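You operate a simulated robot arm through the tools that you are given. There is no shell and no other tool. Be economical: measure what you need, move in short steps, check, and stop when the job is done.

Carry out the task below with a simulated robot arm. There is one attempt and no reset: what you move stays moved.

JOB
Clear the sink, plug it and fill it to about the 5 L line.
Fine: its blue jug and sponge onto the drainer; plug it before it fills; tap off after; the rest stays. Set down upright: blue jug.
Where things are to end (x, y in the base frame): blue jug within 60 mm of [420, -230]; blue sponge within 60 mm of [560, -230].

It is judged by the outcome, as a careful person would: the job done as asked, and still so three seconds after it is handed in. It fails if anything else is knocked over, pushed out of place, dropped, spilled or broken.

ROBOT AND FRAMES
A 6-joint arm with a two-finger parallel gripper, fixed in place. Base frame: the origin is at the foot of the arm, x ahead of it, y to its left, z up. Readings come in mm, degrees, newtons and seconds.
With the tool pointing down near the work surface it reaches from about 220 to 620 mm from the base axis. Its first joint turns from -66.0 to 66.0 degrees. Payload 2.7 kg.
The tool frame sits at the grasp point between the pads (the TCP): z along the fingers, y along the line on which they close. The tips reach 23 mm beyond it. Largest opening 94 mm; finger width 38, thickness 10; the body of the gripper, 54 by 96 mm, starts 39 mm behind the TCP.
Orientation is that of the tool frame in the base frame, as a unit quaternion [x, y, z, w]. With the fingers straight down and closing along the base's y, the tool's x points along the base's -x, its y along +y and its z along -z.

CONTROLS
- The arm moves only by the tool send_rows. Its argument "moves" is a list of rows, each a list of 3 entries, a list of its own where there are three numbers: the shift along the tool's x, y, z in units of 40 mm (1.0 is 40 mm), then the turn, a rotation vector about the tool's x, y, z in units of 5 degrees (1.0 is 5 degrees), then the closure, from 0 (fully open) to 1 (shut). In form: [[[x, y, z], [ax, ay, az], gripper], ...]. A call has 1 to 8 rows; each row shifts and turns the commanded pose from where the row before left it, along the tool's axes as they then stand. A call with a number of a shift or a turn outside -1 to 1 is refused whole. Rows are played at 5 a second. More than 50 mm and 8.6 degrees between two rows, or a gripper value outside its range, and nothing of the call is played. Where a pose cannot be reached the arm comes as near as it can. A force on the tool above 40 N (or 10 N above the force at the start of the call, whichever is more), or a blocked arm, ends the call early, and 0.2 s more pass. The fingers move at their own pace (about 45 mm/s each) and stop on an object; they squeeze with about 26 N. The grip force told is the motor's: it shows also when the fingers shut on nothing. Time passes only in rows, and 0.2 s behind the last, so rows that do not move let the fingers close. The reply holds the time, the measured pose of the TCP, the force on the tool along the base axes, the opening and the grip force, in the units named above and with some noise, with the torque about the TCP (base axes, N m) and any sound that the robot's microphone picked up.
- Cameras (640 x 400 px; columns grow to the right, rows downward): "scene" is fixed at [91, -443.4, 1403.6]; the picture's right is [0.63, -0.78, 0.00], its down [-0.44, -0.35, -0.83] and it looks along [0.64, 0.52, -0.56] (base axes); focal length 214 px, centre (320, 200). "wrist" rides on the gripper at [87, 16, -75] in the tool frame; the picture's right is [-0.18, 0.98, 0.00], its down [-0.58, -0.11, -0.81] and it looks along [-0.79, -0.15, 0.59] (tool axes); focal length 243 px, centre (320, 200). There is no depth. A picture from a camera that has moved, and an enlarged one, comes with that camera's place and axes in the base frame and with its lens.
- get_image(camera): a new picture of that camera. The clock stands still meanwhile.
- enlarge(camera, box): a new picture of the part [left, top, right, bottom] of that camera's present view, enlarged. The clock stands still meanwhile.
- job_done(): hands the job in; it is judged then, once.

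Work in short steps. Places have to be worked out from the pictures, the camera data and where the tool is seen: move nearer, look again, correct. Check each grasp and each placing, and mend what went wrong. You have 120 turns and 68 pictures in all, those below and enlarged ones among them. Open the gripper and draw the arm clear of the work before you hand the job in, unless the task says otherwise; then end with one line.

The tools are called after "Emit:" as name(argument=value, ...) on one line, values as JSON. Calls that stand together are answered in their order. send_rows: Moves the arm, as the interface text tells. Its arguments: {"type":"object","properties":{"moves":{"type":"array"}},"required":["moves"]} The other tools are called the same way: get_image (camera) takes a picture; enlarge (camera, box) takes an enlarged picture of a part of a camera's view; job_done () hands the job in.

At the start:

```text
time_s: 0.0
ee_pos: [293.6, 8.1, 1325.2]
orientation: [0.0, 1.0, -0.001, 0.001]
contact_force: [-0.6, 0.1, 0.7]
ft_torque: [-0.02, 0.0, 0.01]
grip_width: 94.2
grasp_force: 0.0
```

scene: 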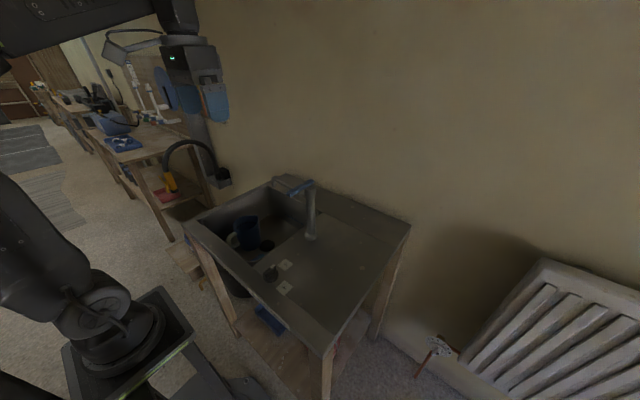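
wrist: 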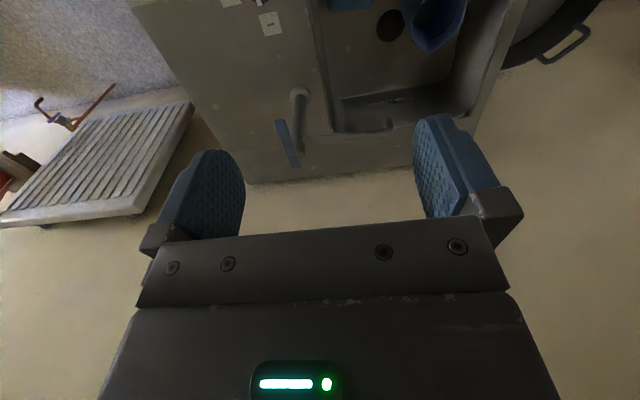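

I'll look closer at the sink from the scene camera first.

Emit:
enlarge(camera="scene", box=[170, 160, 420, 320])

Emit:
enlarge(camera="wrist", box=[200, 0, 540, 200])

```text
2.50 times, centred on (295, 240) of scene
camera zoom: at [91.0, -443.4, 1403.6], right [0.63, -0.78, 0.0], down [-0.44, -0.35, -0.83], along [0.64, 0.52, -0.56], focal length 536 px, centre (382, 100)
```

zoom: 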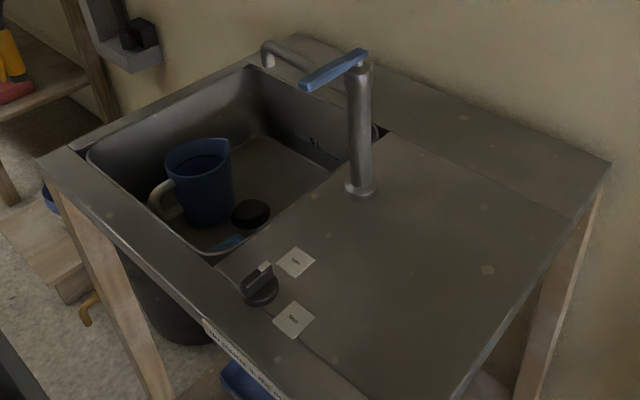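

```text
1.88 times, centred on (370, 100) of wrist
camera zoom: at [206.3, 24.6, 1399.7], right [0.18, 0.98, 0.0], down [0.58, -0.11, 0.81], along [0.79, -0.15, -0.59], focal length 457 px, centre (226, 388)
```

zoom: 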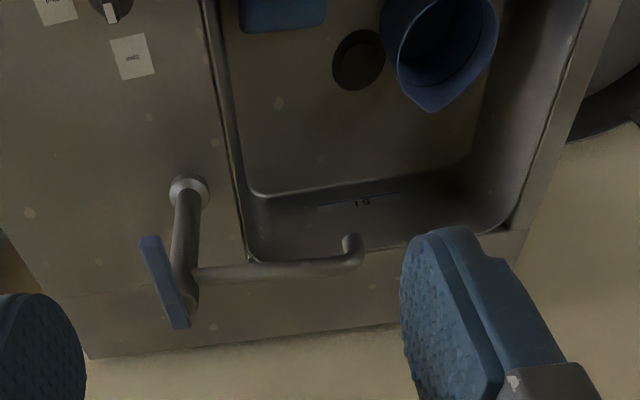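

Next: the labels, the knob and the basin markings, in tighter views.

Emit:
enlarge(camera="scene", box=[240, 240, 320, 290])

Emit:
enlarge(camera="wrist", box=[220, 0, 300, 50])

Emit:
enlarge(camera="wrist", box=[330, 70, 450, 145])

```text
8.00 times, centred on (280, 265) of scene
camera zoom: at [91.0, -443.4, 1403.6], right [0.63, -0.78, 0.0], down [-0.44, -0.35, -0.83], along [0.64, 0.52, -0.56], focal length 1716 px, centre (640, -320)
```

zoom: 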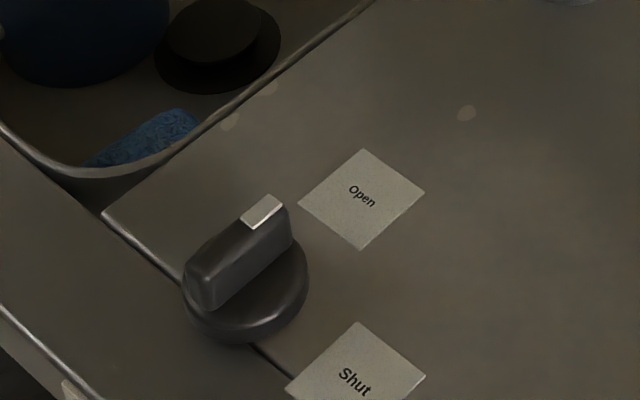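

```text
8.00 times, centred on (260, 25) of wrist
camera zoom: at [206.3, 24.6, 1399.7], right [0.18, 0.98, 0.0], down [0.58, -0.11, 0.81], along [0.79, -0.15, -0.59], focal length 1941 px, centre (800, 1600)
```

zoom: 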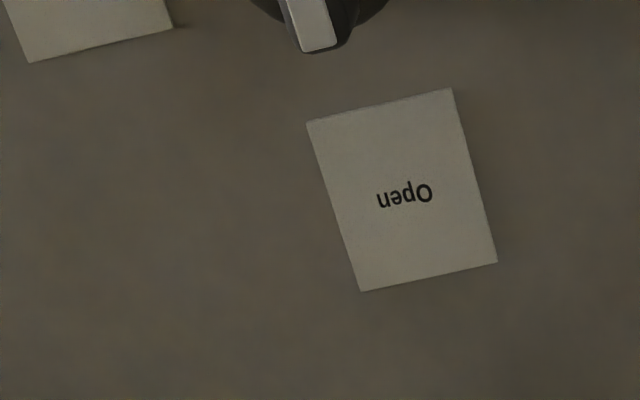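

```text
5.33 times, centred on (390, 108) of wrist
camera zoom: at [206.3, 24.6, 1399.7], right [0.18, 0.98, 0.0], down [0.58, -0.11, 0.81], along [0.79, -0.15, -0.59], focal length 1294 px, centre (-53, 693)
```

zoom: 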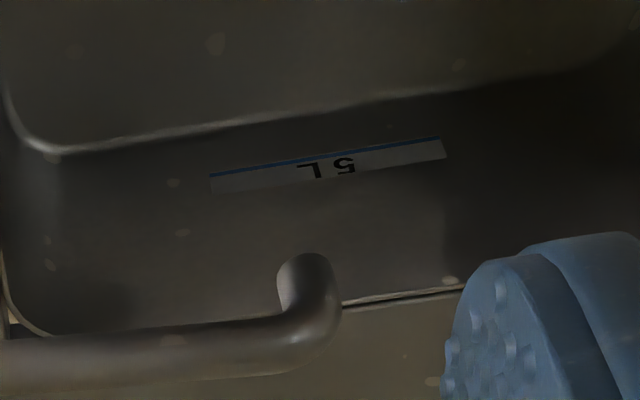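

The knob reads Open, with Shut 90° away from it. I'll read the text on the front rail and look at the lever.

Emit:
enlarge(camera="scene", box=[245, 280, 309, 320])

Emit:
enlarge(camera="scene", box=[260, 165, 340, 215])

```text
10.00 times, centred on (277, 300) of scene
camera zoom: at [91.0, -443.4, 1403.6], right [0.63, -0.78, 0.0], down [-0.44, -0.35, -0.83], along [0.64, 0.52, -0.56], focal length 2145 px, centre (750, -800)
```

zoom: 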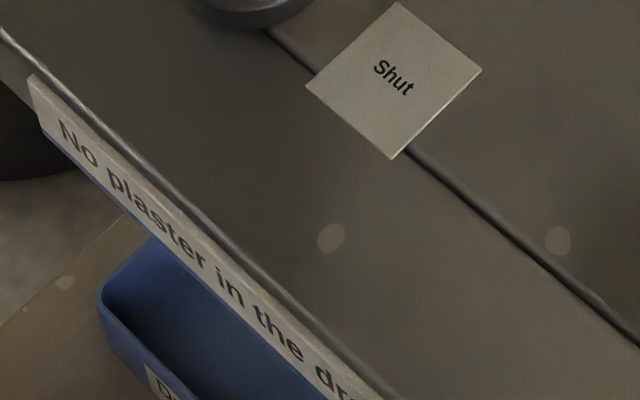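

```text
8.00 times, centred on (300, 190) of scene
camera zoom: at [91.0, -443.4, 1403.6], right [0.63, -0.78, 0.0], down [-0.44, -0.35, -0.83], along [0.64, 0.52, -0.56], focal length 1716 px, centre (480, 280)
```

zoom: 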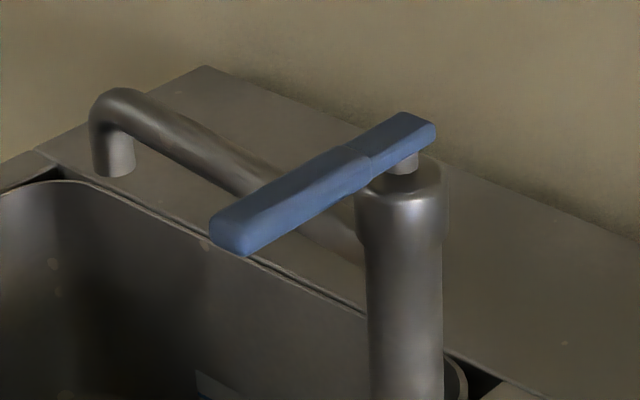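

Worktop is about z≈875, knob near (300,-90) and the jug near (406,195). I'll come down for a closer look into the basin.

Emit:
send_rows(moves=[[[0.18, 0.38, 0.94], [0, 0, 0], 0], [[0.18, 0.38, 0.94], [0, 0, 0], 0], [[0.18, 0.38, 0.94], [0, 0, 0], 0], [[0.18, 0.38, 0.94], [0, 0, 0], 0], [[0.18, 0.38, 0.94], [0, 0, 0], 0], [[0.18, 0.38, 0.94], [0, 0, 0], 0]])

Emit:
get_image(camera="wrist")

```text
time_s: 1.4
ee_pos: [251.1, 99.4, 1097.8]
orientation: [0.001, 1.0, -0.002, 0.001]
contact_force: [0.1, 0.2, -0.6]
ft_torque: [0.01, 0.02, 0.03]
grip_width: 94.0
grasp_force: 0.0
```

```text
58 pictures are left
camera wrist: at [164.2, 115.4, 1173.1], right [0.19, 0.98, 0.0], down [0.58, -0.11, 0.81], along [0.79, -0.15, -0.59], focal length 243 px, centre (320, 200)
```

wrist: 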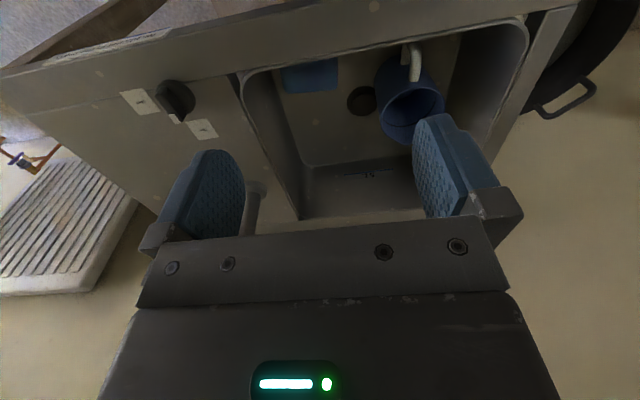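

A good view of the basin; I'll enlarge it for measurements.

Emit:
enlarge(camera="wrist", box=[220, 0, 540, 200])

```text
2.00 times, centred on (380, 100) of wrist
camera zoom: at [164.2, 115.4, 1173.1], right [0.19, 0.98, 0.0], down [0.58, -0.11, 0.81], along [0.79, -0.15, -0.59], focal length 485 px, centre (200, 400)
```

zoom: 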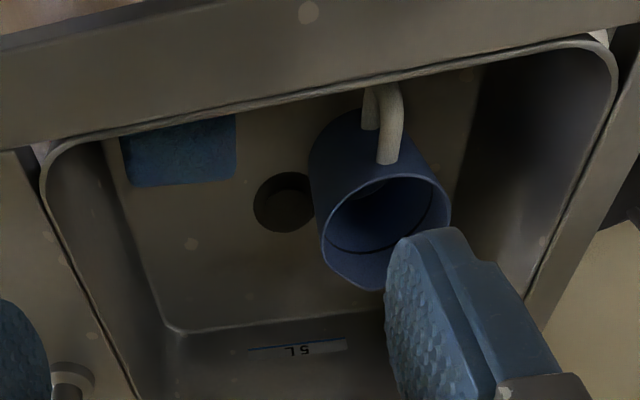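

Estimates so far: jug rim centre (412,213), z≈831, Ø≈100 (too wide to span), and basin floor z≈720. I'll pinch the rim wall on the jug's -y side, so first I move above it and look.

Emit:
send_rows(moves=[[[-0.8, 0.28, 0.89], [0, 0, 0], 0], [[-0.8, 0.28, 0.89], [0, 0, 0], 0], [[-0.8, 0.28, 0.89], [0, 0, 0], 0], [[-0.8, 0.28, 0.89], [0, 0, 0], 0], [[-0.8, 0.28, 0.89], [0, 0, 0], 0]])

Emit:
get_image(camera="wrist")

Emit:
enlarge(camera="scene", box=[180, 150, 340, 250])

```text
time_s: 2.6
ee_pos: [410.3, 154.9, 921.0]
orientation: [0.001, 1.0, -0.001, 0.0]
contact_force: [-0.8, 0.1, 0.2]
ft_torque: [-0.02, -0.02, 0.0]
grip_width: 93.9
grasp_force: 0.1
```

```text
56 pictures are left
camera wrist: at [324.4, 171.7, 994.9], right [0.19, 0.98, 0.0], down [0.58, -0.11, 0.81], along [0.79, -0.15, -0.59], focal length 243 px, centre (320, 200)
```

wrist: 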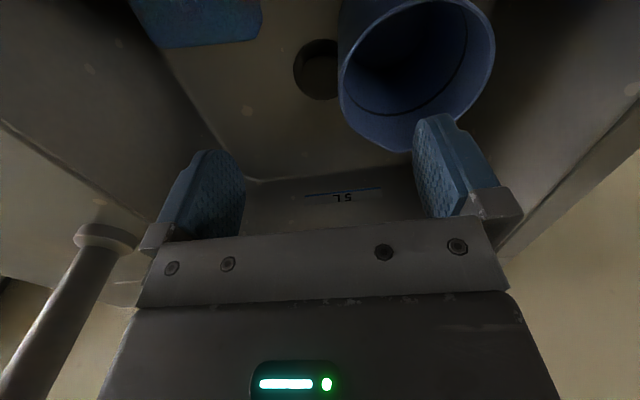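

```text
4.00 times, centred on (260, 200) of scene
camera zoom: at [91.0, -443.4, 1403.6], right [0.63, -0.78, 0.0], down [-0.44, -0.35, -0.83], along [0.64, 0.52, -0.56], focal length 858 px, centre (560, 200)
```

zoom: 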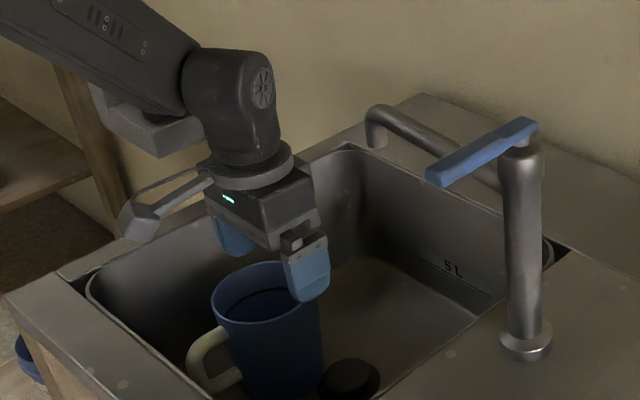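

From here the rim spans y≈170..262, centred near x≈405. I'll put the TCP over the wall at (406,170) and lower to z≈808.

Emit:
send_rows(moves=[[[0.1, 0.375, 0], [0, 0, 0], 0], [[0, 0, 0.7], [0, 0, 0], 0], [[0, 0, 0.7], [0, 0, 0], 0], [[0, 0, 0.7], [0, 0, 0], 0], [[0, 0, 0.7], [0, 0, 0], 0]])

Emit:
enlarge(camera="scene", box=[200, 180, 296, 240])

Emit:
get_image(camera="wrist")

```text
time_s: 3.8
ee_pos: [407.6, 169.7, 808.8]
orientation: [0.0, 1.0, -0.002, 0.002]
contact_force: [-0.2, 0.1, 0.6]
ft_torque: [0.03, 0.0, -0.02]
grip_width: 93.9
grasp_force: 0.1
```

```text
6.67 times, centred on (248, 210) of scene
camera zoom: at [91.0, -443.4, 1403.6], right [0.63, -0.78, 0.0], down [-0.44, -0.35, -0.83], along [0.64, 0.52, -0.56], focal length 1430 px, centre (800, 133)
```

zoom: 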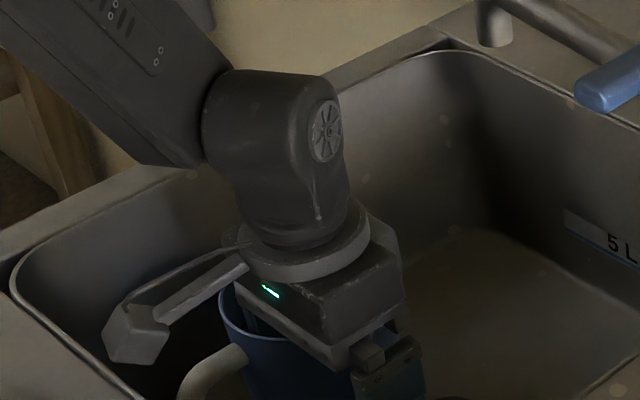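

```text
53 pictures are left
camera wrist: at [320.6, 185.1, 883.4], right [0.18, 0.98, 0.0], down [0.58, -0.11, 0.81], along [0.79, -0.15, -0.59], focal length 243 px, centre (320, 200)
```

wrist: 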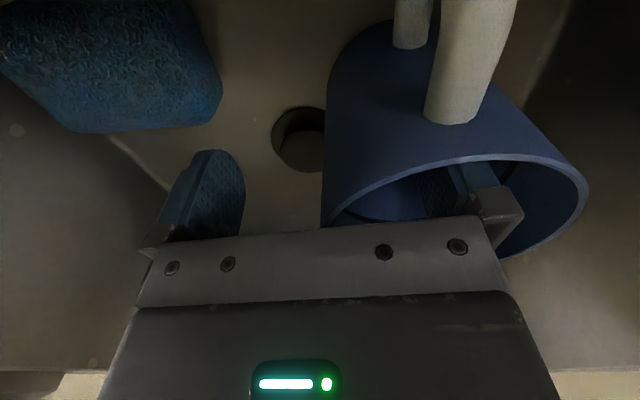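

One finger is inside the jug and one outside, with no contact. Closing on the wall.

Emit:
send_rows(moves=[[[0, 0, 0], [0, 0, 0], 0.5], [[0, 0, 0], [0, 0, 0], 1], [[0, 0, 0], [0, 0, 0], 1], [[0, 0, 0], [0, 0, 0], 1], [[0, 0, 0], [0, 0, 0], 1], [[0, 0, 0], [0, 0, 0], 1], [[0, 0, 0], [0, 0, 0], 1]])

Emit:
get_image(camera="wrist")

```text
time_s: 5.4
ee_pos: [407.2, 170.8, 809.5]
orientation: [0.0, 1.0, 0.0, 0.002]
contact_force: [-1.2, 2.9, 8.6]
ft_torque: [1.17, 0.2, 0.16]
grip_width: 2.8
grasp_force: 25.6
```

```text
52 pictures are left
camera wrist: at [320.6, 185.5, 884.2], right [0.18, 0.98, 0.0], down [0.58, -0.11, 0.81], along [0.79, -0.15, -0.59], focal length 243 px, centre (320, 200)
```

wrist: 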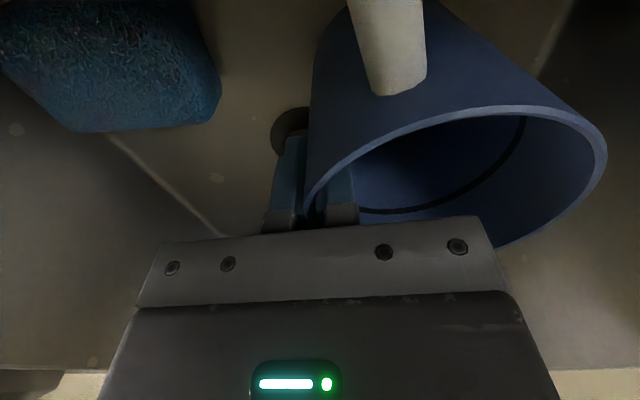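

The grip holds, but the jug tilted a little, because its wall tapers. I'll lift 12 mm and check load and tilt.

Emit:
send_rows(moves=[[[0, 0, -0.15], [0, 0, 0], 1], [[0, 0, -0.15], [0, 0, 0], 1], [[0, 0, -0.15], [0, 0, 0], 1], [[0, 0, 0], [0, 0, 0], 1]])

Emit:
enlarge(camera="scene", box=[200, 190, 296, 250])

Emit:
get_image(camera="wrist")

```text
time_s: 6.4
ee_pos: [406.7, 169.8, 827.0]
orientation: [0.0, 1.0, -0.001, 0.001]
contact_force: [0.3, -0.5, -1.0]
ft_torque: [-0.06, -0.02, -0.03]
grip_width: 2.2
grasp_force: 26.4
```

```text
6.67 times, centred on (248, 220) of scene
camera zoom: at [91.0, -443.4, 1403.6], right [0.63, -0.78, 0.0], down [-0.44, -0.35, -0.83], along [0.64, 0.52, -0.56], focal length 1430 px, centre (800, 67)
```

zoom: 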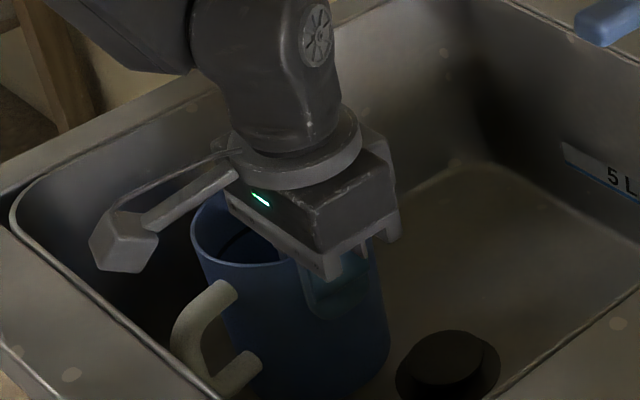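

```text
50 pictures are left
camera wrist: at [319.4, 186.1, 901.7], right [0.18, 0.98, 0.0], down [0.58, -0.11, 0.81], along [0.79, -0.15, -0.59], focal length 243 px, centre (320, 200)
```

wrist: 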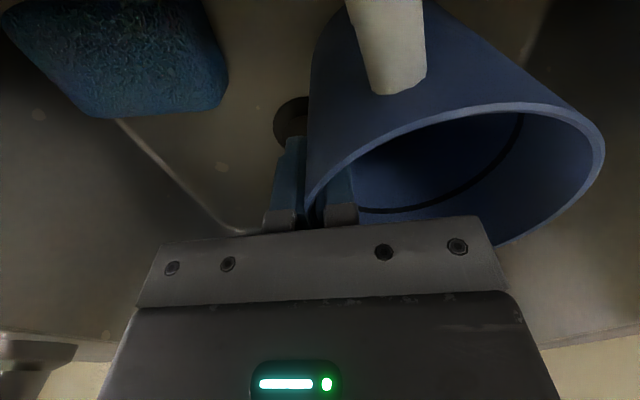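

The jug is light and follows firmly. I'll lift it clear of the worktop (TCP z≈1050).

Emit:
send_rows(moves=[[[0, 0, -0.7], [0, 0, 0], 1], [[0, 0, -0.7], [0, 0, 0], 1], [[0, 0, -0.7], [0, 0, 0], 1], [[0, 0, -0.7], [0, 0, 0], 1], [[0, 0, -0.7], [0, 0, 0], 1], [[0, 0, -0.7], [0, 0, 0], 1], [[0, 0, -0.7], [0, 0, 0], 1], [[0, 0, -0.7], [0, 0, 0], 1]])

Emit:
enlarge(camera="scene", box=[170, 120, 330, 220])

```text
time_s: 8.2
ee_pos: [406.0, 170.4, 1052.2]
orientation: [0.0, 1.0, 0.0, 0.001]
contact_force: [0.3, 0.0, -1.3]
ft_torque: [-0.06, -0.02, 0.01]
grip_width: 2.8
grasp_force: 26.4
```

```text
4.00 times, centred on (250, 170) of scene
camera zoom: at [91.0, -443.4, 1403.6], right [0.63, -0.78, 0.0], down [-0.44, -0.35, -0.83], along [0.64, 0.52, -0.56], focal length 858 px, centre (600, 320)
```

zoom: 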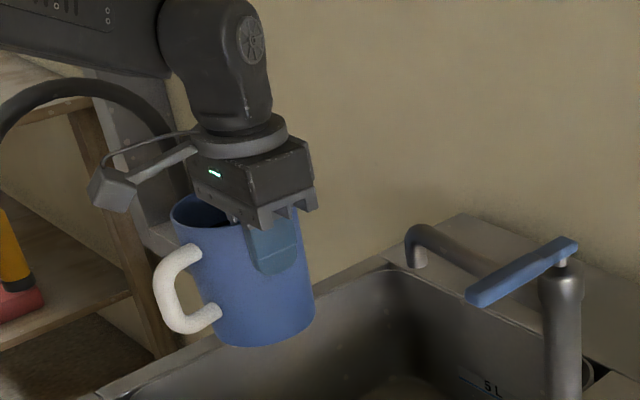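

The jug hangs nearly level. I'll draw back to x≈300 so it clears the tap lever (end near (406,-77,1100)), then swing to -y.

Emit:
send_rows(moves=[[[0.66, 0, 0], [0, 0, 0], 1], [[0.66, 0, 0], [0, 0, 0], 1], [[0.66, 0, 0], [0, 0, 0], 1], [[0.66, 0, 0], [0, 0, 0], 1], [[0, -0.7, 0], [0, 0, 0], 1], [[0, -0.8, 0], [0, 0, 0], 1], [[0, -0.8, 0], [0, 0, 0], 1], [[0, -0.8, 0], [0, 0, 0], 1]])

Emit:
send_rows(moves=[[[0, -0.8, 0], [0, 0, 0], 1], [[0, -0.8, 0], [0, 0, 0], 1], [[0, -0.8, 0], [0, 0, 0], 1], [[0, -0.8, 0], [0, 0, 0], 1], [[0, -0.8, 0], [0, 0, 0], 1], [[0, -0.8, 0], [0, 0, 0], 1], [[0, -0.8, 0], [0, 0, 0], 1], [[0, -0.8, 0], [0, 0, 0], 1]])

```text
time_s: 10.0
ee_pos: [300.7, 46.5, 1052.3]
orientation: [0.0, 1.0, -0.001, 0.001]
contact_force: [0.1, 0.0, -1.7]
ft_torque: [-0.08, -0.02, 0.0]
grip_width: 2.3
grasp_force: 25.7
```

```text
time_s: 11.8
ee_pos: [301.0, -211.2, 1051.1]
orientation: [0.0, 1.0, -0.001, 0.002]
contact_force: [0.1, 0.0, -1.5]
ft_torque: [-0.08, 0.03, 0.02]
grip_width: 2.7
grasp_force: 26.2
```

Moving over the drainer target, then looking.

Emit:
send_rows(moves=[[[-0.5, -0.55, 0], [0, 0, 0], 1], [[-0.6, -0.55, 0], [0, 0, 0], 1], [[-0.6, -0.55, 0], [0, 0, 0], 1], [[-0.6, 0, 0], [0, 0, 0], 1], [[-0.7, 0, 0.5], [0, 0, 0], 1], [[0, 0, 0.5], [0, 0, 0], 1]])

Emit:
enlarge(camera="scene", box=[240, 150, 432, 270])

Emit:
get_image(camera="wrist")

```text
time_s: 13.2
ee_pos: [420.3, -276.0, 1011.4]
orientation: [0.0, 1.0, -0.002, 0.0]
contact_force: [0.0, -0.1, -1.1]
ft_torque: [-0.07, -0.04, -0.02]
grip_width: 2.7
grasp_force: 25.8
```

```text
3.33 times, centred on (336, 210) of scene
camera zoom: at [91.1, -443.4, 1403.6], right [0.63, -0.78, 0.0], down [-0.44, -0.35, -0.83], along [0.64, 0.52, -0.56], focal length 715 px, centre (267, 167)
```

zoom: 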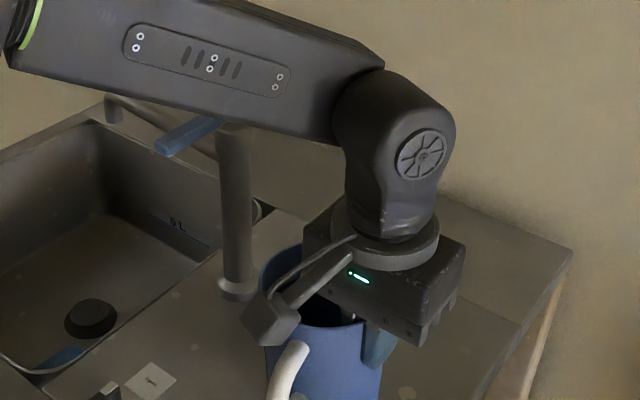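

```text
47 pictures are left
camera wrist: at [333.8, -260.3, 1086.1], right [0.18, 0.98, 0.0], down [0.58, -0.11, 0.81], along [0.79, -0.15, -0.59], focal length 243 px, centre (320, 200)
```

wrist: 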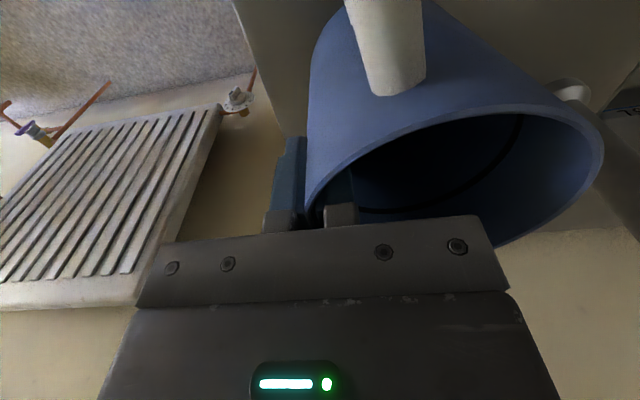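

Clear of the tap. Lowering to just above the expected touchdown, then checking tilt from the scene view.

Emit:
send_rows(moves=[[[0, 0, 0.3], [0, 0, 0], 1], [[0, 0, 0.3], [0, 0, 0], 1], [[0, 0, 0.2], [0, 0, 0], 1], [[0, 0, 0], [0, 0, 0], 1]])

Emit:
enlarge(camera="scene", box=[290, 220, 386, 280])

```text
time_s: 14.2
ee_pos: [421.3, -274.8, 979.0]
orientation: [0.0, 1.0, 0.0, 0.0]
contact_force: [-0.1, 0.3, -1.7]
ft_torque: [-0.05, -0.03, 0.03]
grip_width: 2.3
grasp_force: 25.9
```

```text
6.67 times, centred on (338, 250) of scene
camera zoom: at [91.1, -443.4, 1403.6], right [0.63, -0.78, 0.0], down [-0.44, -0.35, -0.83], along [0.64, 0.52, -0.56], focal length 1430 px, centre (200, -133)
```

zoom: 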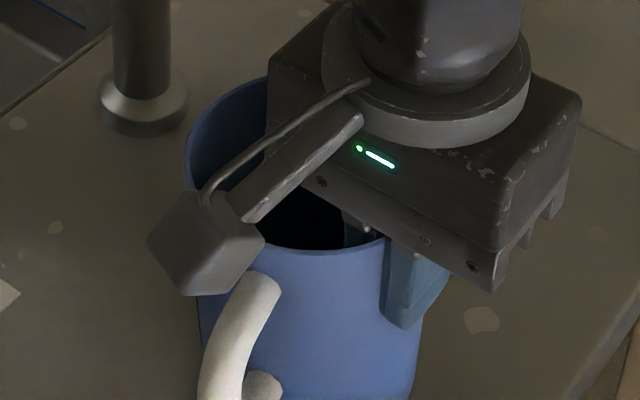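

The wall taper leaves the jug leaning a few degrees toward +y. I'll tilt the tool 4.5° to level it and lower until it touches.

Emit:
send_rows(moves=[[[0, 0, 0], [-0.45, 0, 0], 1], [[0, 0, 0], [-0.45, 0, 0], 1], [[0, 0, 0.12], [0, 0, 0], 1], [[0, 0, 0.12], [0, 0, 0], 1], [[0, 0, 0], [0, 0, 0], 1]])

Emit:
enlarge(camera="scene", box=[280, 230, 376, 290])

```text
time_s: 15.4
ee_pos: [421.8, -275.5, 972.6]
orientation: [0.0, 0.999, 0.038, 0.002]
contact_force: [-3.4, 2.4, 18.9]
ft_torque: [0.15, 0.27, 0.05]
grip_width: 2.7
grasp_force: 26.5
```

```text
6.67 times, centred on (328, 260) of scene
camera zoom: at [90.7, -443.2, 1403.7], right [0.63, -0.78, 0.0], down [-0.44, -0.35, -0.83], along [0.64, 0.52, -0.56], focal length 1430 px, centre (267, -200)
```

zoom: 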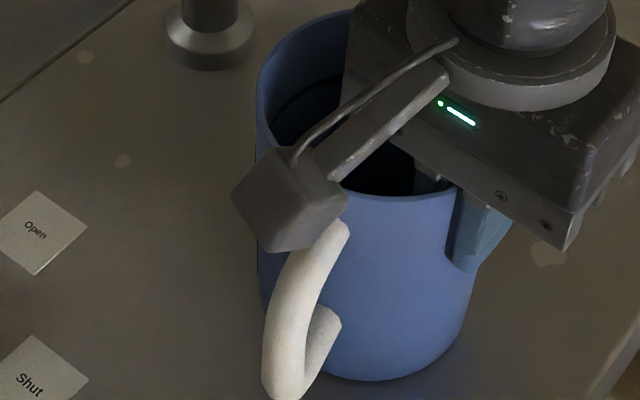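

It's down (18.9 N, little torque). I'll ease off the load by ~2 mm and open halfway.

Emit:
send_rows(moves=[[[0, 0, -0.06], [0, 0, 0], 1], [[0, 0, 0], [0, 0, 0], 0.8], [[0, 0, 0], [0, 0, 0], 0.5], [[0, 0, 0], [0, 0, 0], 0.5], [[0, 0, 0], [0, 0, 0], 0.5], [[0, 0, 0], [0, 0, 0], 0.5]])

Emit:
get_image(camera="wrist")

```text
time_s: 16.8
ee_pos: [421.1, -274.8, 973.6]
orientation: [0.0, 0.999, 0.038, 0.001]
contact_force: [-0.7, -1.3, 0.8]
ft_torque: [-0.02, 0.0, 0.02]
grip_width: 47.1
grasp_force: 0.0
```

```text
44 pictures are left
camera wrist: at [334.1, -265.3, 1048.7], right [0.18, 0.98, 0.08], down [0.58, -0.17, 0.8], along [0.79, -0.1, -0.6], focal length 243 px, centre (320, 200)
```

wrist: 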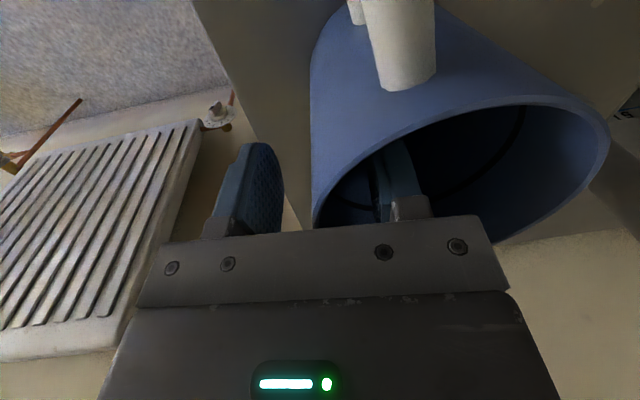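

Released cleanly, both fingers free of the wall. Lifting out and untilting.

Emit:
send_rows(moves=[[[0, 0, -0.5], [0, 0, 0], 0.5], [[0, 0, -0.8], [0, 0, 0], 0.5], [[0, 0, -0.8], [0, 0, 0], 0.5], [[0, 0, -0.8], [0.45, 0, 0], 0.5], [[0, 0, -0.8], [0.45, 0, 0], 0.5]])

Emit:
enlarge(camera="scene", box=[240, 200, 400, 300])

```text
time_s: 18.0
ee_pos: [421.7, -285.6, 1120.3]
orientation: [0.001, 1.0, -0.001, 0.001]
contact_force: [0.1, 0.4, -0.1]
ft_torque: [0.01, 0.02, 0.02]
grip_width: 47.1
grasp_force: 0.1
```

```text
4.00 times, centred on (320, 250) of scene
camera zoom: at [91.0, -443.4, 1403.6], right [0.63, -0.78, 0.0], down [-0.44, -0.35, -0.83], along [0.64, 0.52, -0.56], focal length 858 px, centre (320, 0)
```

zoom: 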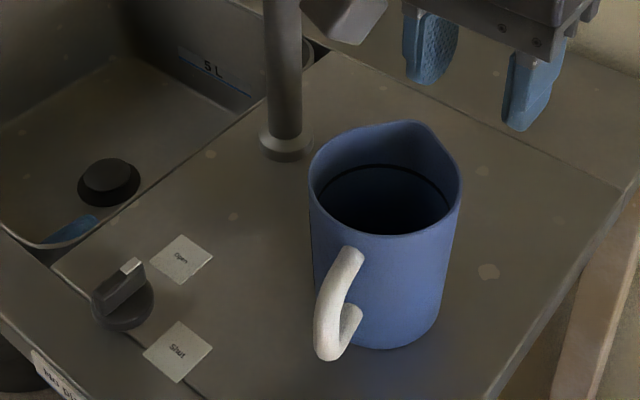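

The jug stands upright near (416,-240). Next the sponge: back out to x≈300, then across to the basin.

Emit:
send_rows(moves=[[[1, 0, 0], [0, 0, 0], 0.3], [[1, 0, 0], [0, 0, 0], 0], [[1, 0.5, 0], [0, 0, 0], 0], [[0, 1, 0], [0, 0, 0], 0], [[0, 1, 0], [0, 0, 0], 0], [[0, 1, 0], [0, 0, 0], 0], [[0, 1, 0], [0, 0, 0], 0], [[0, 1, 0], [0, 0, 0], 0]])

Emit:
send_rows(moves=[[[0, 1, 0], [0, 0, 0], 0], [[0, 1, 0], [0, 0, 0], 0], [[0, 1, 0], [0, 0, 0], 0], [[-0.6, 0.3, 0.6], [0, 0, 0], 0], [[-0.6, 0, 0.6], [0, 0, 0], 0], [[-0.6, 0, 0.6], [0, 0, 0], 0]])

Emit:
send_rows(moves=[[[0, 0, 0.4], [0, 0, 1], 0], [[0, 0, 0.4], [0, 0, 1], 0], [[0, 0, 0.4], [0, 0, 1], 0], [[0, 0, 0.4], [0, 0, 1], 0], [[0, 0, 0.4], [0, 0, 1], 0], [[0, 0, 0.4], [0, 0, 1], 0], [[0, 0, 0.4], [0, 0, 1], 0], [[0, 0, 0.4], [0, 0, 1], 0]])

Emit:
send_rows(moves=[[[0, 0, 0], [0, 0, 1], 0], [[0, 0, 0], [0, 0, 1], 0], [[0, 0, 0], [0, 0, 1], 0], [[0, 0, 0], [0, 0, 1], 0], [[0, 0, 0], [0, 0, 1], 0], [[0, 0, 0], [0, 0, 1], 0], [[0, 0, 0], [0, 0, 1], 0], [[0, 0, 0], [0, 0, 1], 0]])

Emit:
send_rows(moves=[[[0, 0, 0], [0, 0, 1], 0], [[0, 0, 0], [0, 0, 1], 0]])

Emit:
get_image(camera="wrist")

```text
time_s: 19.8
ee_pos: [300.3, -64.9, 1121.3]
orientation: [0.001, 1.0, -0.002, 0.001]
contact_force: [-0.9, -0.4, -0.1]
ft_torque: [0.02, -0.02, -0.04]
grip_width: 93.6
grasp_force: 0.0
```

```text
time_s: 21.2
ee_pos: [374.1, 67.1, 1047.9]
orientation: [0.0, 1.0, -0.001, 0.001]
contact_force: [-0.7, -0.2, 0.2]
ft_torque: [0.0, -0.03, -0.01]
grip_width: 93.8
grasp_force: 0.1
```

```text
time_s: 23.0
ee_pos: [372.9, 67.6, 920.0]
orientation: [0.344, 0.939, 0.0, 0.002]
contact_force: [-0.7, -0.2, -0.1]
ft_torque: [-0.02, 0.02, 0.01]
grip_width: 94.1
grasp_force: 0.0
```

```text
time_s: 24.8
ee_pos: [373.9, 66.3, 919.7]
orientation: [0.644, 0.765, 0.0, 0.001]
contact_force: [0.3, -0.6, 0.4]
ft_torque: [-0.02, 0.01, -0.01]
grip_width: 94.1
grasp_force: 0.0
```

```text
time_s: 25.4
ee_pos: [373.0, 65.7, 919.5]
orientation: [0.708, 0.706, 0.001, 0.001]
contact_force: [-0.1, -0.1, -1.1]
ft_torque: [0.01, 0.02, 0.01]
grip_width: 94.2
grasp_force: 0.1
```

```text
42 pictures are left
camera wrist: at [389.4, 152.4, 994.7], right [0.98, -0.19, 0.0], down [-0.11, -0.58, 0.81], along [-0.15, -0.79, -0.59], focal length 243 px, centre (320, 200)
```

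wrist: 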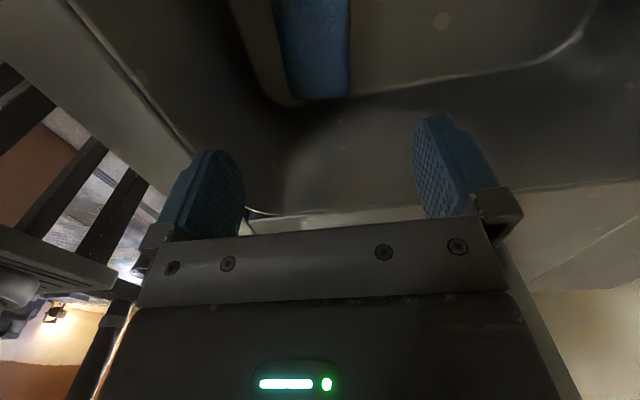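

Sponge centre about (367,54), 63 × 105 mm on the floor, with its short side along x, so closing along x fits. Lowering over it.

Emit:
send_rows(moves=[[[-0.3, -0.15, 0], [0, 0, 0], 0.1], [[0, 0, 0.8], [0, 0, 0], 0.1], [[0, 0, 0.8], [0, 0, 0], 0.1], [[0, 0, 0.8], [0, 0, 0], 0.1], [[0, 0, 0.8], [0, 0, 0], 0.1]])

Emit:
get_image(camera="wrist")

```text
time_s: 26.6
ee_pos: [368.6, 55.7, 791.8]
orientation: [0.707, 0.707, 0.001, 0.002]
contact_force: [-0.3, 0.0, -0.7]
ft_torque: [0.0, -0.01, 0.01]
grip_width: 84.7
grasp_force: 0.0
```

```text
41 pictures are left
camera wrist: at [384.0, 140.3, 866.6], right [0.98, -0.18, 0.0], down [-0.11, -0.58, 0.81], along [-0.15, -0.79, -0.59], focal length 243 px, centre (320, 200)
```

wrist: 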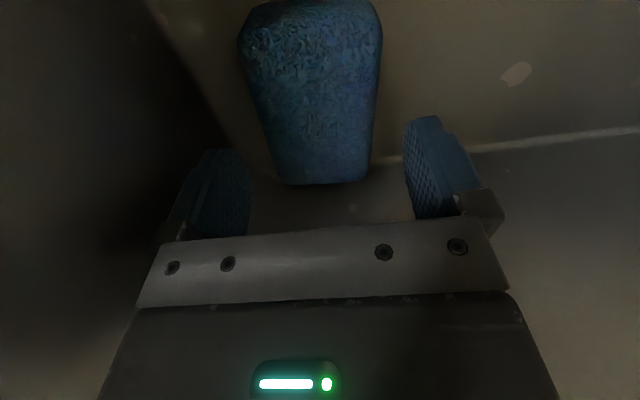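

The sponge sits centred between the fingers. Final descent, then close.

Emit:
send_rows(moves=[[[0, 0, 0.6], [0, 0, 0], 0.1], [[0, 0, 0.35], [0, 0, 0], 0.1], [[0, 0, 0], [0, 0, 0], 0.1]])

Emit:
get_image(camera="wrist")

```text
time_s: 27.4
ee_pos: [367.0, 55.4, 754.1]
orientation: [0.707, 0.707, 0.0, 0.002]
contact_force: [0.3, 0.4, 0.0]
ft_torque: [0.01, 0.01, -0.02]
grip_width: 84.8
grasp_force: 0.1
```

```text
40 pictures are left
camera wrist: at [383.4, 140.9, 828.8], right [0.98, -0.18, 0.0], down [-0.11, -0.58, 0.81], along [-0.15, -0.79, -0.59], focal length 243 px, centre (320, 200)
```

wrist: 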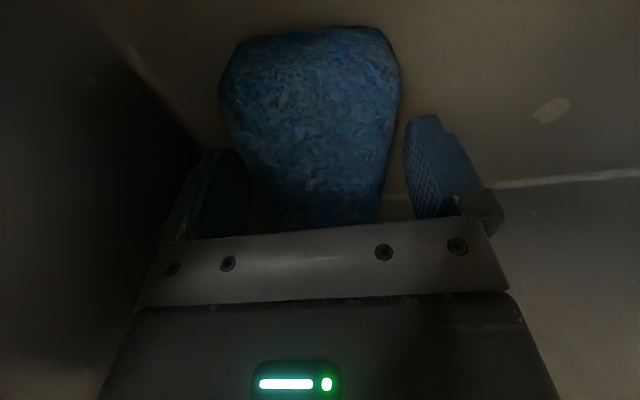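

Well placed. Down 4 mm more, then close on the sponge.

Emit:
send_rows(moves=[[[0, 0, 0.1], [0, 0, 0], 0.1], [[0, 0, 0], [0, 0, 0], 0.5], [[0, 0, 0], [0, 0, 0], 1], [[0, 0, 0], [0, 0, 0], 1], [[0, 0, 0], [0, 0, 0], 1], [[0, 0, 0], [0, 0, 0], 1]])

Emit:
send_rows(moves=[[[0, 0, -0.3], [0, 0, 0], 1], [[0, 0, -0.7], [0, 0, 0], 1], [[0, 0, -0.7], [0, 0, 0], 1]])

Emit:
get_image(camera="wrist")

```text
time_s: 28.8
ee_pos: [367.5, 54.7, 750.3]
orientation: [0.707, 0.707, 0.0, 0.001]
contact_force: [1.1, 0.1, 0.1]
ft_torque: [0.03, -0.01, 0.04]
grip_width: 64.6
grasp_force: 25.9
```

```text
time_s: 29.6
ee_pos: [366.3, 53.7, 819.0]
orientation: [0.707, 0.707, 0.0, 0.001]
contact_force: [0.5, -0.3, 0.2]
ft_torque: [0.0, 0.04, 0.02]
grip_width: 64.2
grasp_force: 25.9
```

```text
39 pictures are left
camera wrist: at [382.9, 140.3, 893.1], right [0.98, -0.18, 0.0], down [-0.11, -0.58, 0.81], along [-0.15, -0.79, -0.59], focal length 243 px, centre (320, 200)
```

wrist: 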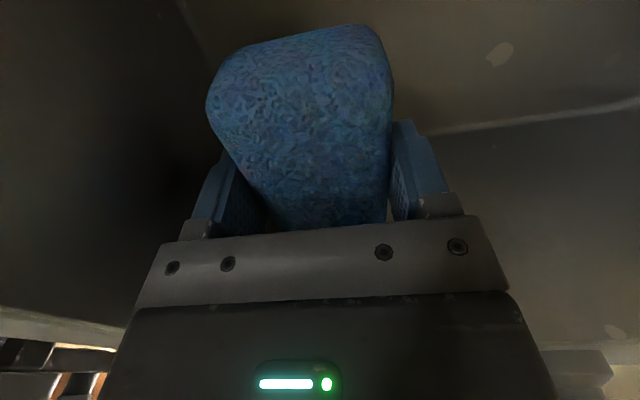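

The sponge is held. I'll lift it, draw back to x≈295 and swing past the tap at z≈1110.

Emit:
send_rows(moves=[[[0, 0, -0.91], [0, 0, 0], 1], [[0, 0, -0.91], [0, 0, 0], 1], [[0, 0, -0.91], [0, 0, 0], 1], [[0, 0, -0.91], [0, 0, 0], 1], [[0, 0, -0.91], [0, 0, 0], 1], [[0, 0, -0.91], [0, 0, 0], 1], [[0, 0, -0.91], [0, 0, 0], 1], [[0, 0, -0.91], [0, 0, 0], 1]])

Emit:
send_rows(moves=[[[0, -0.9, 0], [0, 0, 0], 1], [[0, -0.9, 0], [0, 0, 0], 1], [[-0.8, 0, 0], [0, 0, 0], 1], [[-0.9, 0, 0], [0, 0, 0], 1], [[-0.9, 0, 0], [0, 0, 0], 1], [[-0.9, 0, 0], [0, 0, 0], 1], [[-0.9, 0, 0], [0, 0, 0], 1], [[-0.9, 0, 0], [0, 0, 0], 1]])

Emit:
send_rows(moves=[[[-0.9, 0, 0], [0, 0, 0], 1], [[-0.9, 0, 0], [0, 0, 0], 1], [[-0.5, 0.5, 0], [0, 0, 0], 1], [[0, 0.9, 0], [0, 0, 0], 1], [[0, 0.9, 0], [0, 0, 0], 1]])

Emit:
enlarge(camera="scene", box=[220, 120, 412, 240])

```text
time_s: 31.4
ee_pos: [367.2, 55.4, 1110.0]
orientation: [0.707, 0.707, 0.001, 0.0]
contact_force: [-0.3, -0.2, -1.1]
ft_torque: [0.01, -0.02, 0.02]
grip_width: 64.1
grasp_force: 26.1
```

```text
time_s: 33.2
ee_pos: [294.6, -158.4, 1110.2]
orientation: [0.707, 0.707, 0.0, 0.001]
contact_force: [-1.0, -0.3, -0.1]
ft_torque: [0.0, 0.0, -0.01]
grip_width: 64.2
grasp_force: 25.6
```

```text
time_s: 34.4
ee_pos: [386.1, -249.8, 1108.4]
orientation: [0.708, 0.707, 0.0, 0.001]
contact_force: [-0.1, 0.0, -0.7]
ft_torque: [0.01, -0.01, 0.01]
grip_width: 64.2
grasp_force: 26.0
```

```text
3.33 times, centred on (316, 180) of scene
camera zoom: at [91.0, -443.4, 1403.6], right [0.63, -0.78, 0.0], down [-0.44, -0.35, -0.83], along [0.64, 0.52, -0.56], focal length 715 px, centre (333, 267)
```

zoom: 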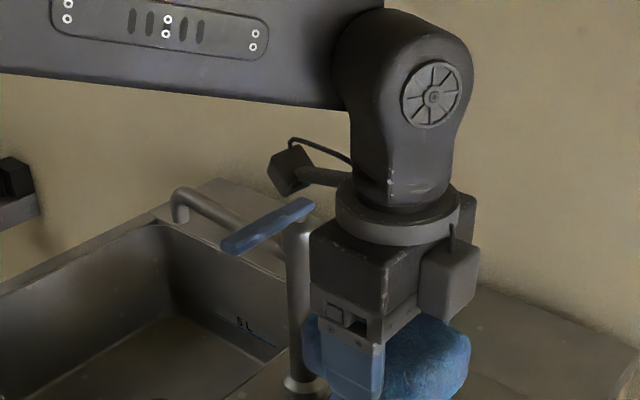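

Clear of the lever. Forward over the jug to x≈545.

Emit:
send_rows(moves=[[[0, 0.8, 0], [0, 0, 0], 1], [[0, 0.8, 0], [0, 0, 0], 1], [[0, 0.8, 0], [0, 0, 0], 1], [[0, 0.8, 0], [0, 0, 0], 1], [[0, 0.75, 0], [0, 0, 0], 1], [[0, 0, 0.6], [0, 0, 0], 1], [[0, 0, 0.6], [0, 0, 0], 1]])

Emit:
enlarge(camera="scene", box=[240, 140, 432, 260])

```text
time_s: 36.0
ee_pos: [545.4, -248.9, 1061.9]
orientation: [0.707, 0.708, 0.0, 0.001]
contact_force: [0.5, 0.1, 0.4]
ft_torque: [0.03, 0.01, 0.0]
grip_width: 64.0
grasp_force: 26.3
```

```text
3.33 times, centred on (336, 200) of scene
camera zoom: at [91.0, -443.4, 1403.6], right [0.63, -0.78, 0.0], down [-0.44, -0.35, -0.83], along [0.64, 0.52, -0.56], focal length 715 px, centre (267, 200)
```

zoom: 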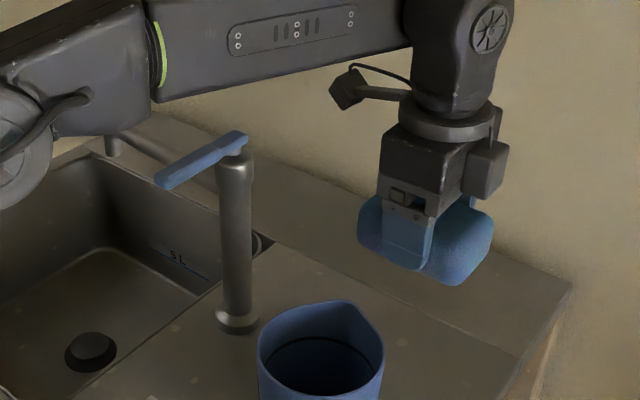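

Good position. Lowering the sponge to just above the expected contact (TCP≈915).

Emit:
send_rows(moves=[[[0, 0, 0.7], [0, 0, 0], 1], [[0, 0, 0.7], [0, 0, 0], 1], [[0, 0, 0.7], [0, 0, 0], 1], [[0, 0, 0.7], [0, 0, 0], 1], [[0, 0, 0.6], [0, 0, 0], 1], [[0, 0, 0.15], [0, 0, 0], 1], [[0, 0, 0], [0, 0, 0], 1]])

Emit:
enlarge(camera="scene", box=[300, 170, 428, 250])

```text
time_s: 37.6
ee_pos: [545.0, -249.6, 920.0]
orientation: [0.707, 0.707, 0.0, 0.001]
contact_force: [-0.5, 0.0, 0.0]
ft_torque: [0.02, -0.02, 0.01]
grip_width: 64.4
grasp_force: 25.8
```

```text
5.00 times, centred on (364, 210) of scene
camera zoom: at [91.0, -443.4, 1403.6], right [0.63, -0.78, 0.0], down [-0.44, -0.35, -0.83], along [0.64, 0.52, -0.56], focal length 1072 px, centre (100, 150)
```

zoom: 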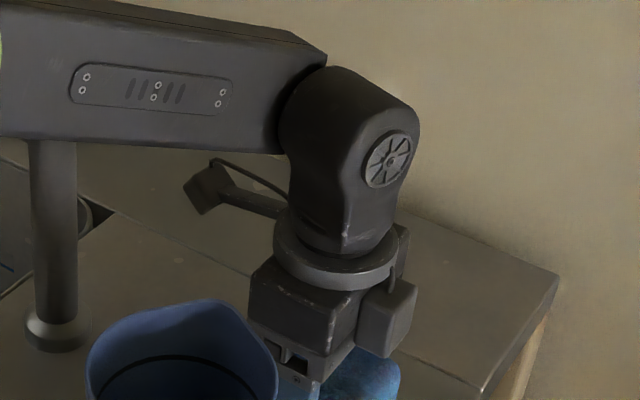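

No contact yet; feeling downward in 2 mm steps.

Emit:
send_rows(moves=[[[0, 0, 0.06], [0, 0, 0], 1], [[0, 0, 0.06], [0, 0, 0], 1], [[0, 0, 0.06], [0, 0, 0], 1], [[0, 0, 0.05], [0, 0, 0], 1], [[0, 0, 0], [0, 0, 0], 1]])

```text
time_s: 38.8
ee_pos: [545.3, -249.6, 913.9]
orientation: [0.707, 0.707, 0.0, 0.005]
contact_force: [-4.0, 3.3, 22.5]
ft_torque: [0.05, 0.23, -0.02]
grip_width: 64.5
grasp_force: 25.8
```

Contact at about z=914, as expected. I'll ease up 2 mm and open.

Emit:
send_rows(moves=[[[0, 0, -0.06], [0, 0, 0], 1], [[0, 0, 0], [0, 0, 0], 0.2], [[0, 0, 0], [0, 0, 0], 0.1], [[0, 0, 0], [0, 0, 0], 0.1], [[0, 0, -0.5], [0, 0, 0], 0.1], [[0, 0, -0.9], [0, 0, 0], 0.1], [[0, 0, -1], [0, 0, 0], 0.1], [[0, 0, -1], [0, 0, 0], 0.1]])

Emit:
enlarge(camera="scene", box=[240, 170, 432, 290])

```text
time_s: 40.6
ee_pos: [545.1, -248.9, 1049.2]
orientation: [0.707, 0.707, 0.0, 0.001]
contact_force: [-0.2, 0.9, -0.4]
ft_torque: [0.01, 0.01, -0.02]
grip_width: 84.5
grasp_force: 0.0
```

```text
3.33 times, centred on (336, 230) of scene
camera zoom: at [91.0, -443.4, 1403.6], right [0.63, -0.78, 0.0], down [-0.44, -0.35, -0.83], along [0.64, 0.52, -0.56], focal length 715 px, centre (267, 100)
```

zoom: 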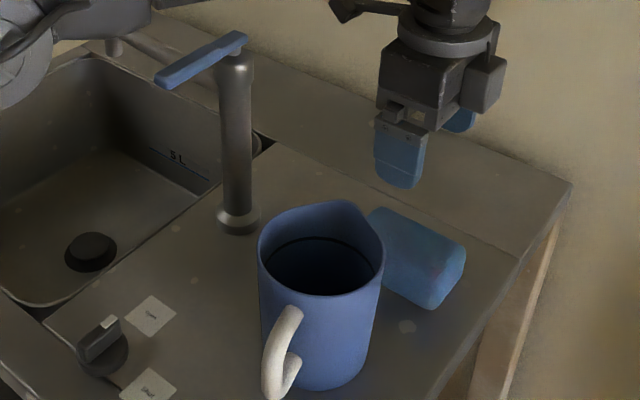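

Both items are placed. Next the knob: up, straight back over the jug, then untwist the wrist.

Emit:
send_rows(moves=[[[0, 0, -1], [0, 0, 0], 0.1], [[0, 0, -0.5], [0, 0, 0], 0], [[0, -1, 0], [0, 0, 0], 0], [[0, -1, 0], [0, 0, 0], 0], [[0, -1, 0], [0, 0, 0], 0], [[0, -1, 0], [0, 0, 0], 0], [[0, -1, 0], [0, 0, 0], 0], [[0, -1, 0], [0, 0, 0], 0]])

Emit:
send_rows(moves=[[[1, 0, 0], [0, 0, 0], 0], [[1, 0, 0], [0, 0, 0], 0], [[1, 0, 0], [0, 0, -1], 0], [[0, 0, 0], [0, 0, -1], 0], [[0, 0, 0], [0, 0, -1], 0], [[0, 0, 0], [0, 0, -1], 0], [[0, 0, 0], [0, 0, -1], 0], [[0, 0, 0], [0, 0, -1], 0]])

Emit:
send_rows(moves=[[[0, 0, 0], [0, 0, -1], 0], [[0, 0, 0], [0, 0, -1], 0], [[0, 0, 0], [0, 0, -1], 0], [[0, 0, 0], [0, 0, -1], 0], [[0, 0, 0], [0, 0, -1], 0], [[0, 0, 0], [0, 0, -1], 0], [[0, 0, 0], [0, 0, -1], 0], [[0, 0, 0], [0, 0, -1], 0]])

Emit:
send_rows(moves=[[[0, 0, 0], [0, 0, -1], 0], [[0, 0, 0], [0, 0, -1], 0], [[0, 0, 0], [0, 0, -1], 0], [[0, 0, 0], [0, 0, -1], 0]])

```text
time_s: 42.4
ee_pos: [303.7, -247.9, 1108.4]
orientation: [0.707, 0.707, 0.0, 0.001]
contact_force: [-0.6, -1.0, 0.9]
ft_torque: [0.0, 0.0, -0.03]
grip_width: 94.0
grasp_force: 0.1
```

```text
time_s: 44.2
ee_pos: [305.0, -128.0, 1109.1]
orientation: [0.5, 0.866, 0.0, 0.001]
contact_force: [0.6, 0.2, 0.5]
ft_torque: [-0.03, -0.02, 0.03]
grip_width: 93.9
grasp_force: 0.0
```

```text
time_s: 46.0
ee_pos: [304.9, -130.0, 1108.2]
orientation: [0.172, 0.985, -0.002, 0.001]
contact_force: [-0.2, 0.6, 0.3]
ft_torque: [0.03, 0.01, -0.02]
grip_width: 93.9
grasp_force: 0.1
```

```text
time_s: 47.0
ee_pos: [304.0, -128.9, 1109.6]
orientation: [0.0, 1.0, -0.001, 0.001]
contact_force: [0.4, 0.9, -0.5]
ft_torque: [0.01, -0.03, -0.05]
grip_width: 93.9
grasp_force: 0.1
```

Down over the knob for a close look.

Emit:
send_rows(moves=[[[0.1, 1, 0.9], [0, 0, 0], 0.4], [[0, 0, 0.9], [0, 0, 0], 0.4], [[0, 0, 0.9], [0, 0, 0], 0.4]])

Emit:
get_image(camera="wrist")

Emit:
enlarge(camera="scene", box=[220, 220, 316, 280])

```text
refused: row 1 steps farther than a row can; nothing moved
```

```text
34 pictures are left
camera wrist: at [217.9, -113.5, 1183.2], right [0.18, 0.98, 0.0], down [0.58, -0.11, 0.81], along [0.79, -0.15, -0.59], focal length 243 px, centre (320, 200)
```

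wrist: 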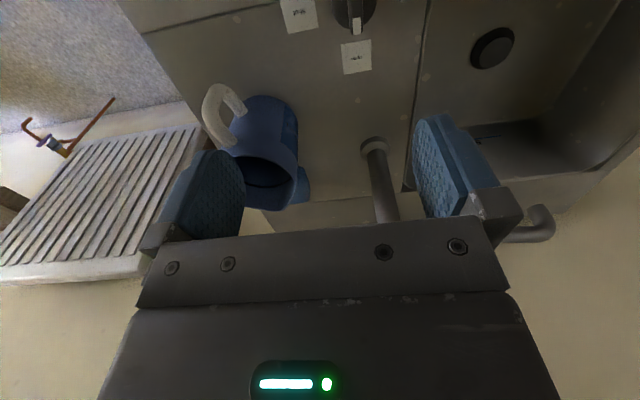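

```text
6.67 times, centred on (268, 250) of scene
camera zoom: at [91.0, -443.4, 1403.6], right [0.63, -0.78, 0.0], down [-0.44, -0.35, -0.83], along [0.64, 0.52, -0.56], focal length 1430 px, centre (667, -133)
```

zoom: 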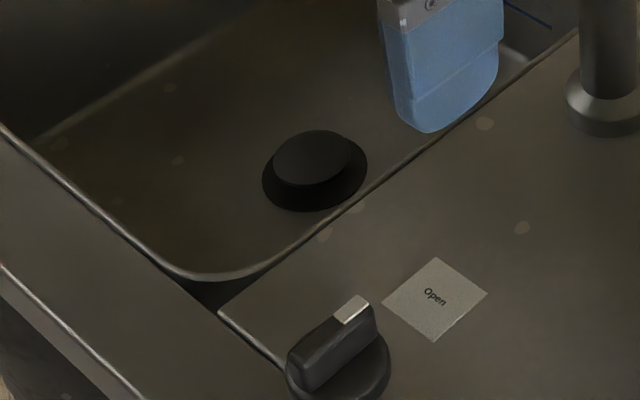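

The row was too long, so nothing moved. Repeating in smaller rows.

Emit:
send_rows(moves=[[[0.05, 0.5, 0.7], [0, 0, 0], 0.4], [[0.05, 0.5, 0.7], [0, 0, 0], 0.4], [[0, 0, 0.9], [0, 0, 0], 0.4], [[0, 0, 0.4], [0, 0, 0], 0.4]])

Emit:
get_image(camera="wrist")

```text
time_s: 48.0
ee_pos: [300.7, -90.5, 1000.4]
orientation: [0.0, 1.0, 0.0, 0.001]
contact_force: [0.3, -1.0, -0.1]
ft_torque: [0.0, 0.01, -0.03]
grip_width: 56.3
grasp_force: 0.1
```

```text
32 pictures are left
camera wrist: at [214.2, -73.8, 1074.9], right [0.18, 0.98, 0.0], down [0.58, -0.11, 0.81], along [0.79, -0.15, -0.59], focal length 243 px, centre (320, 200)
```

wrist: 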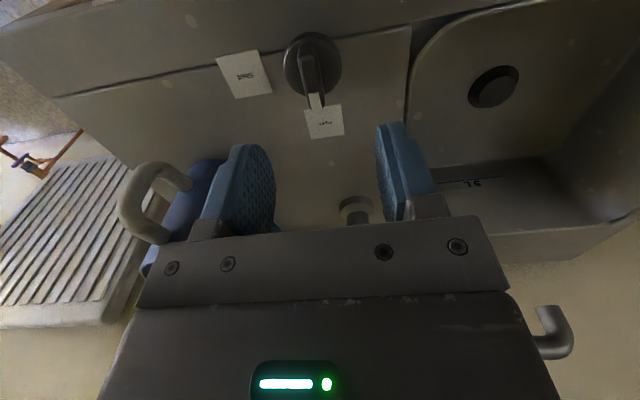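

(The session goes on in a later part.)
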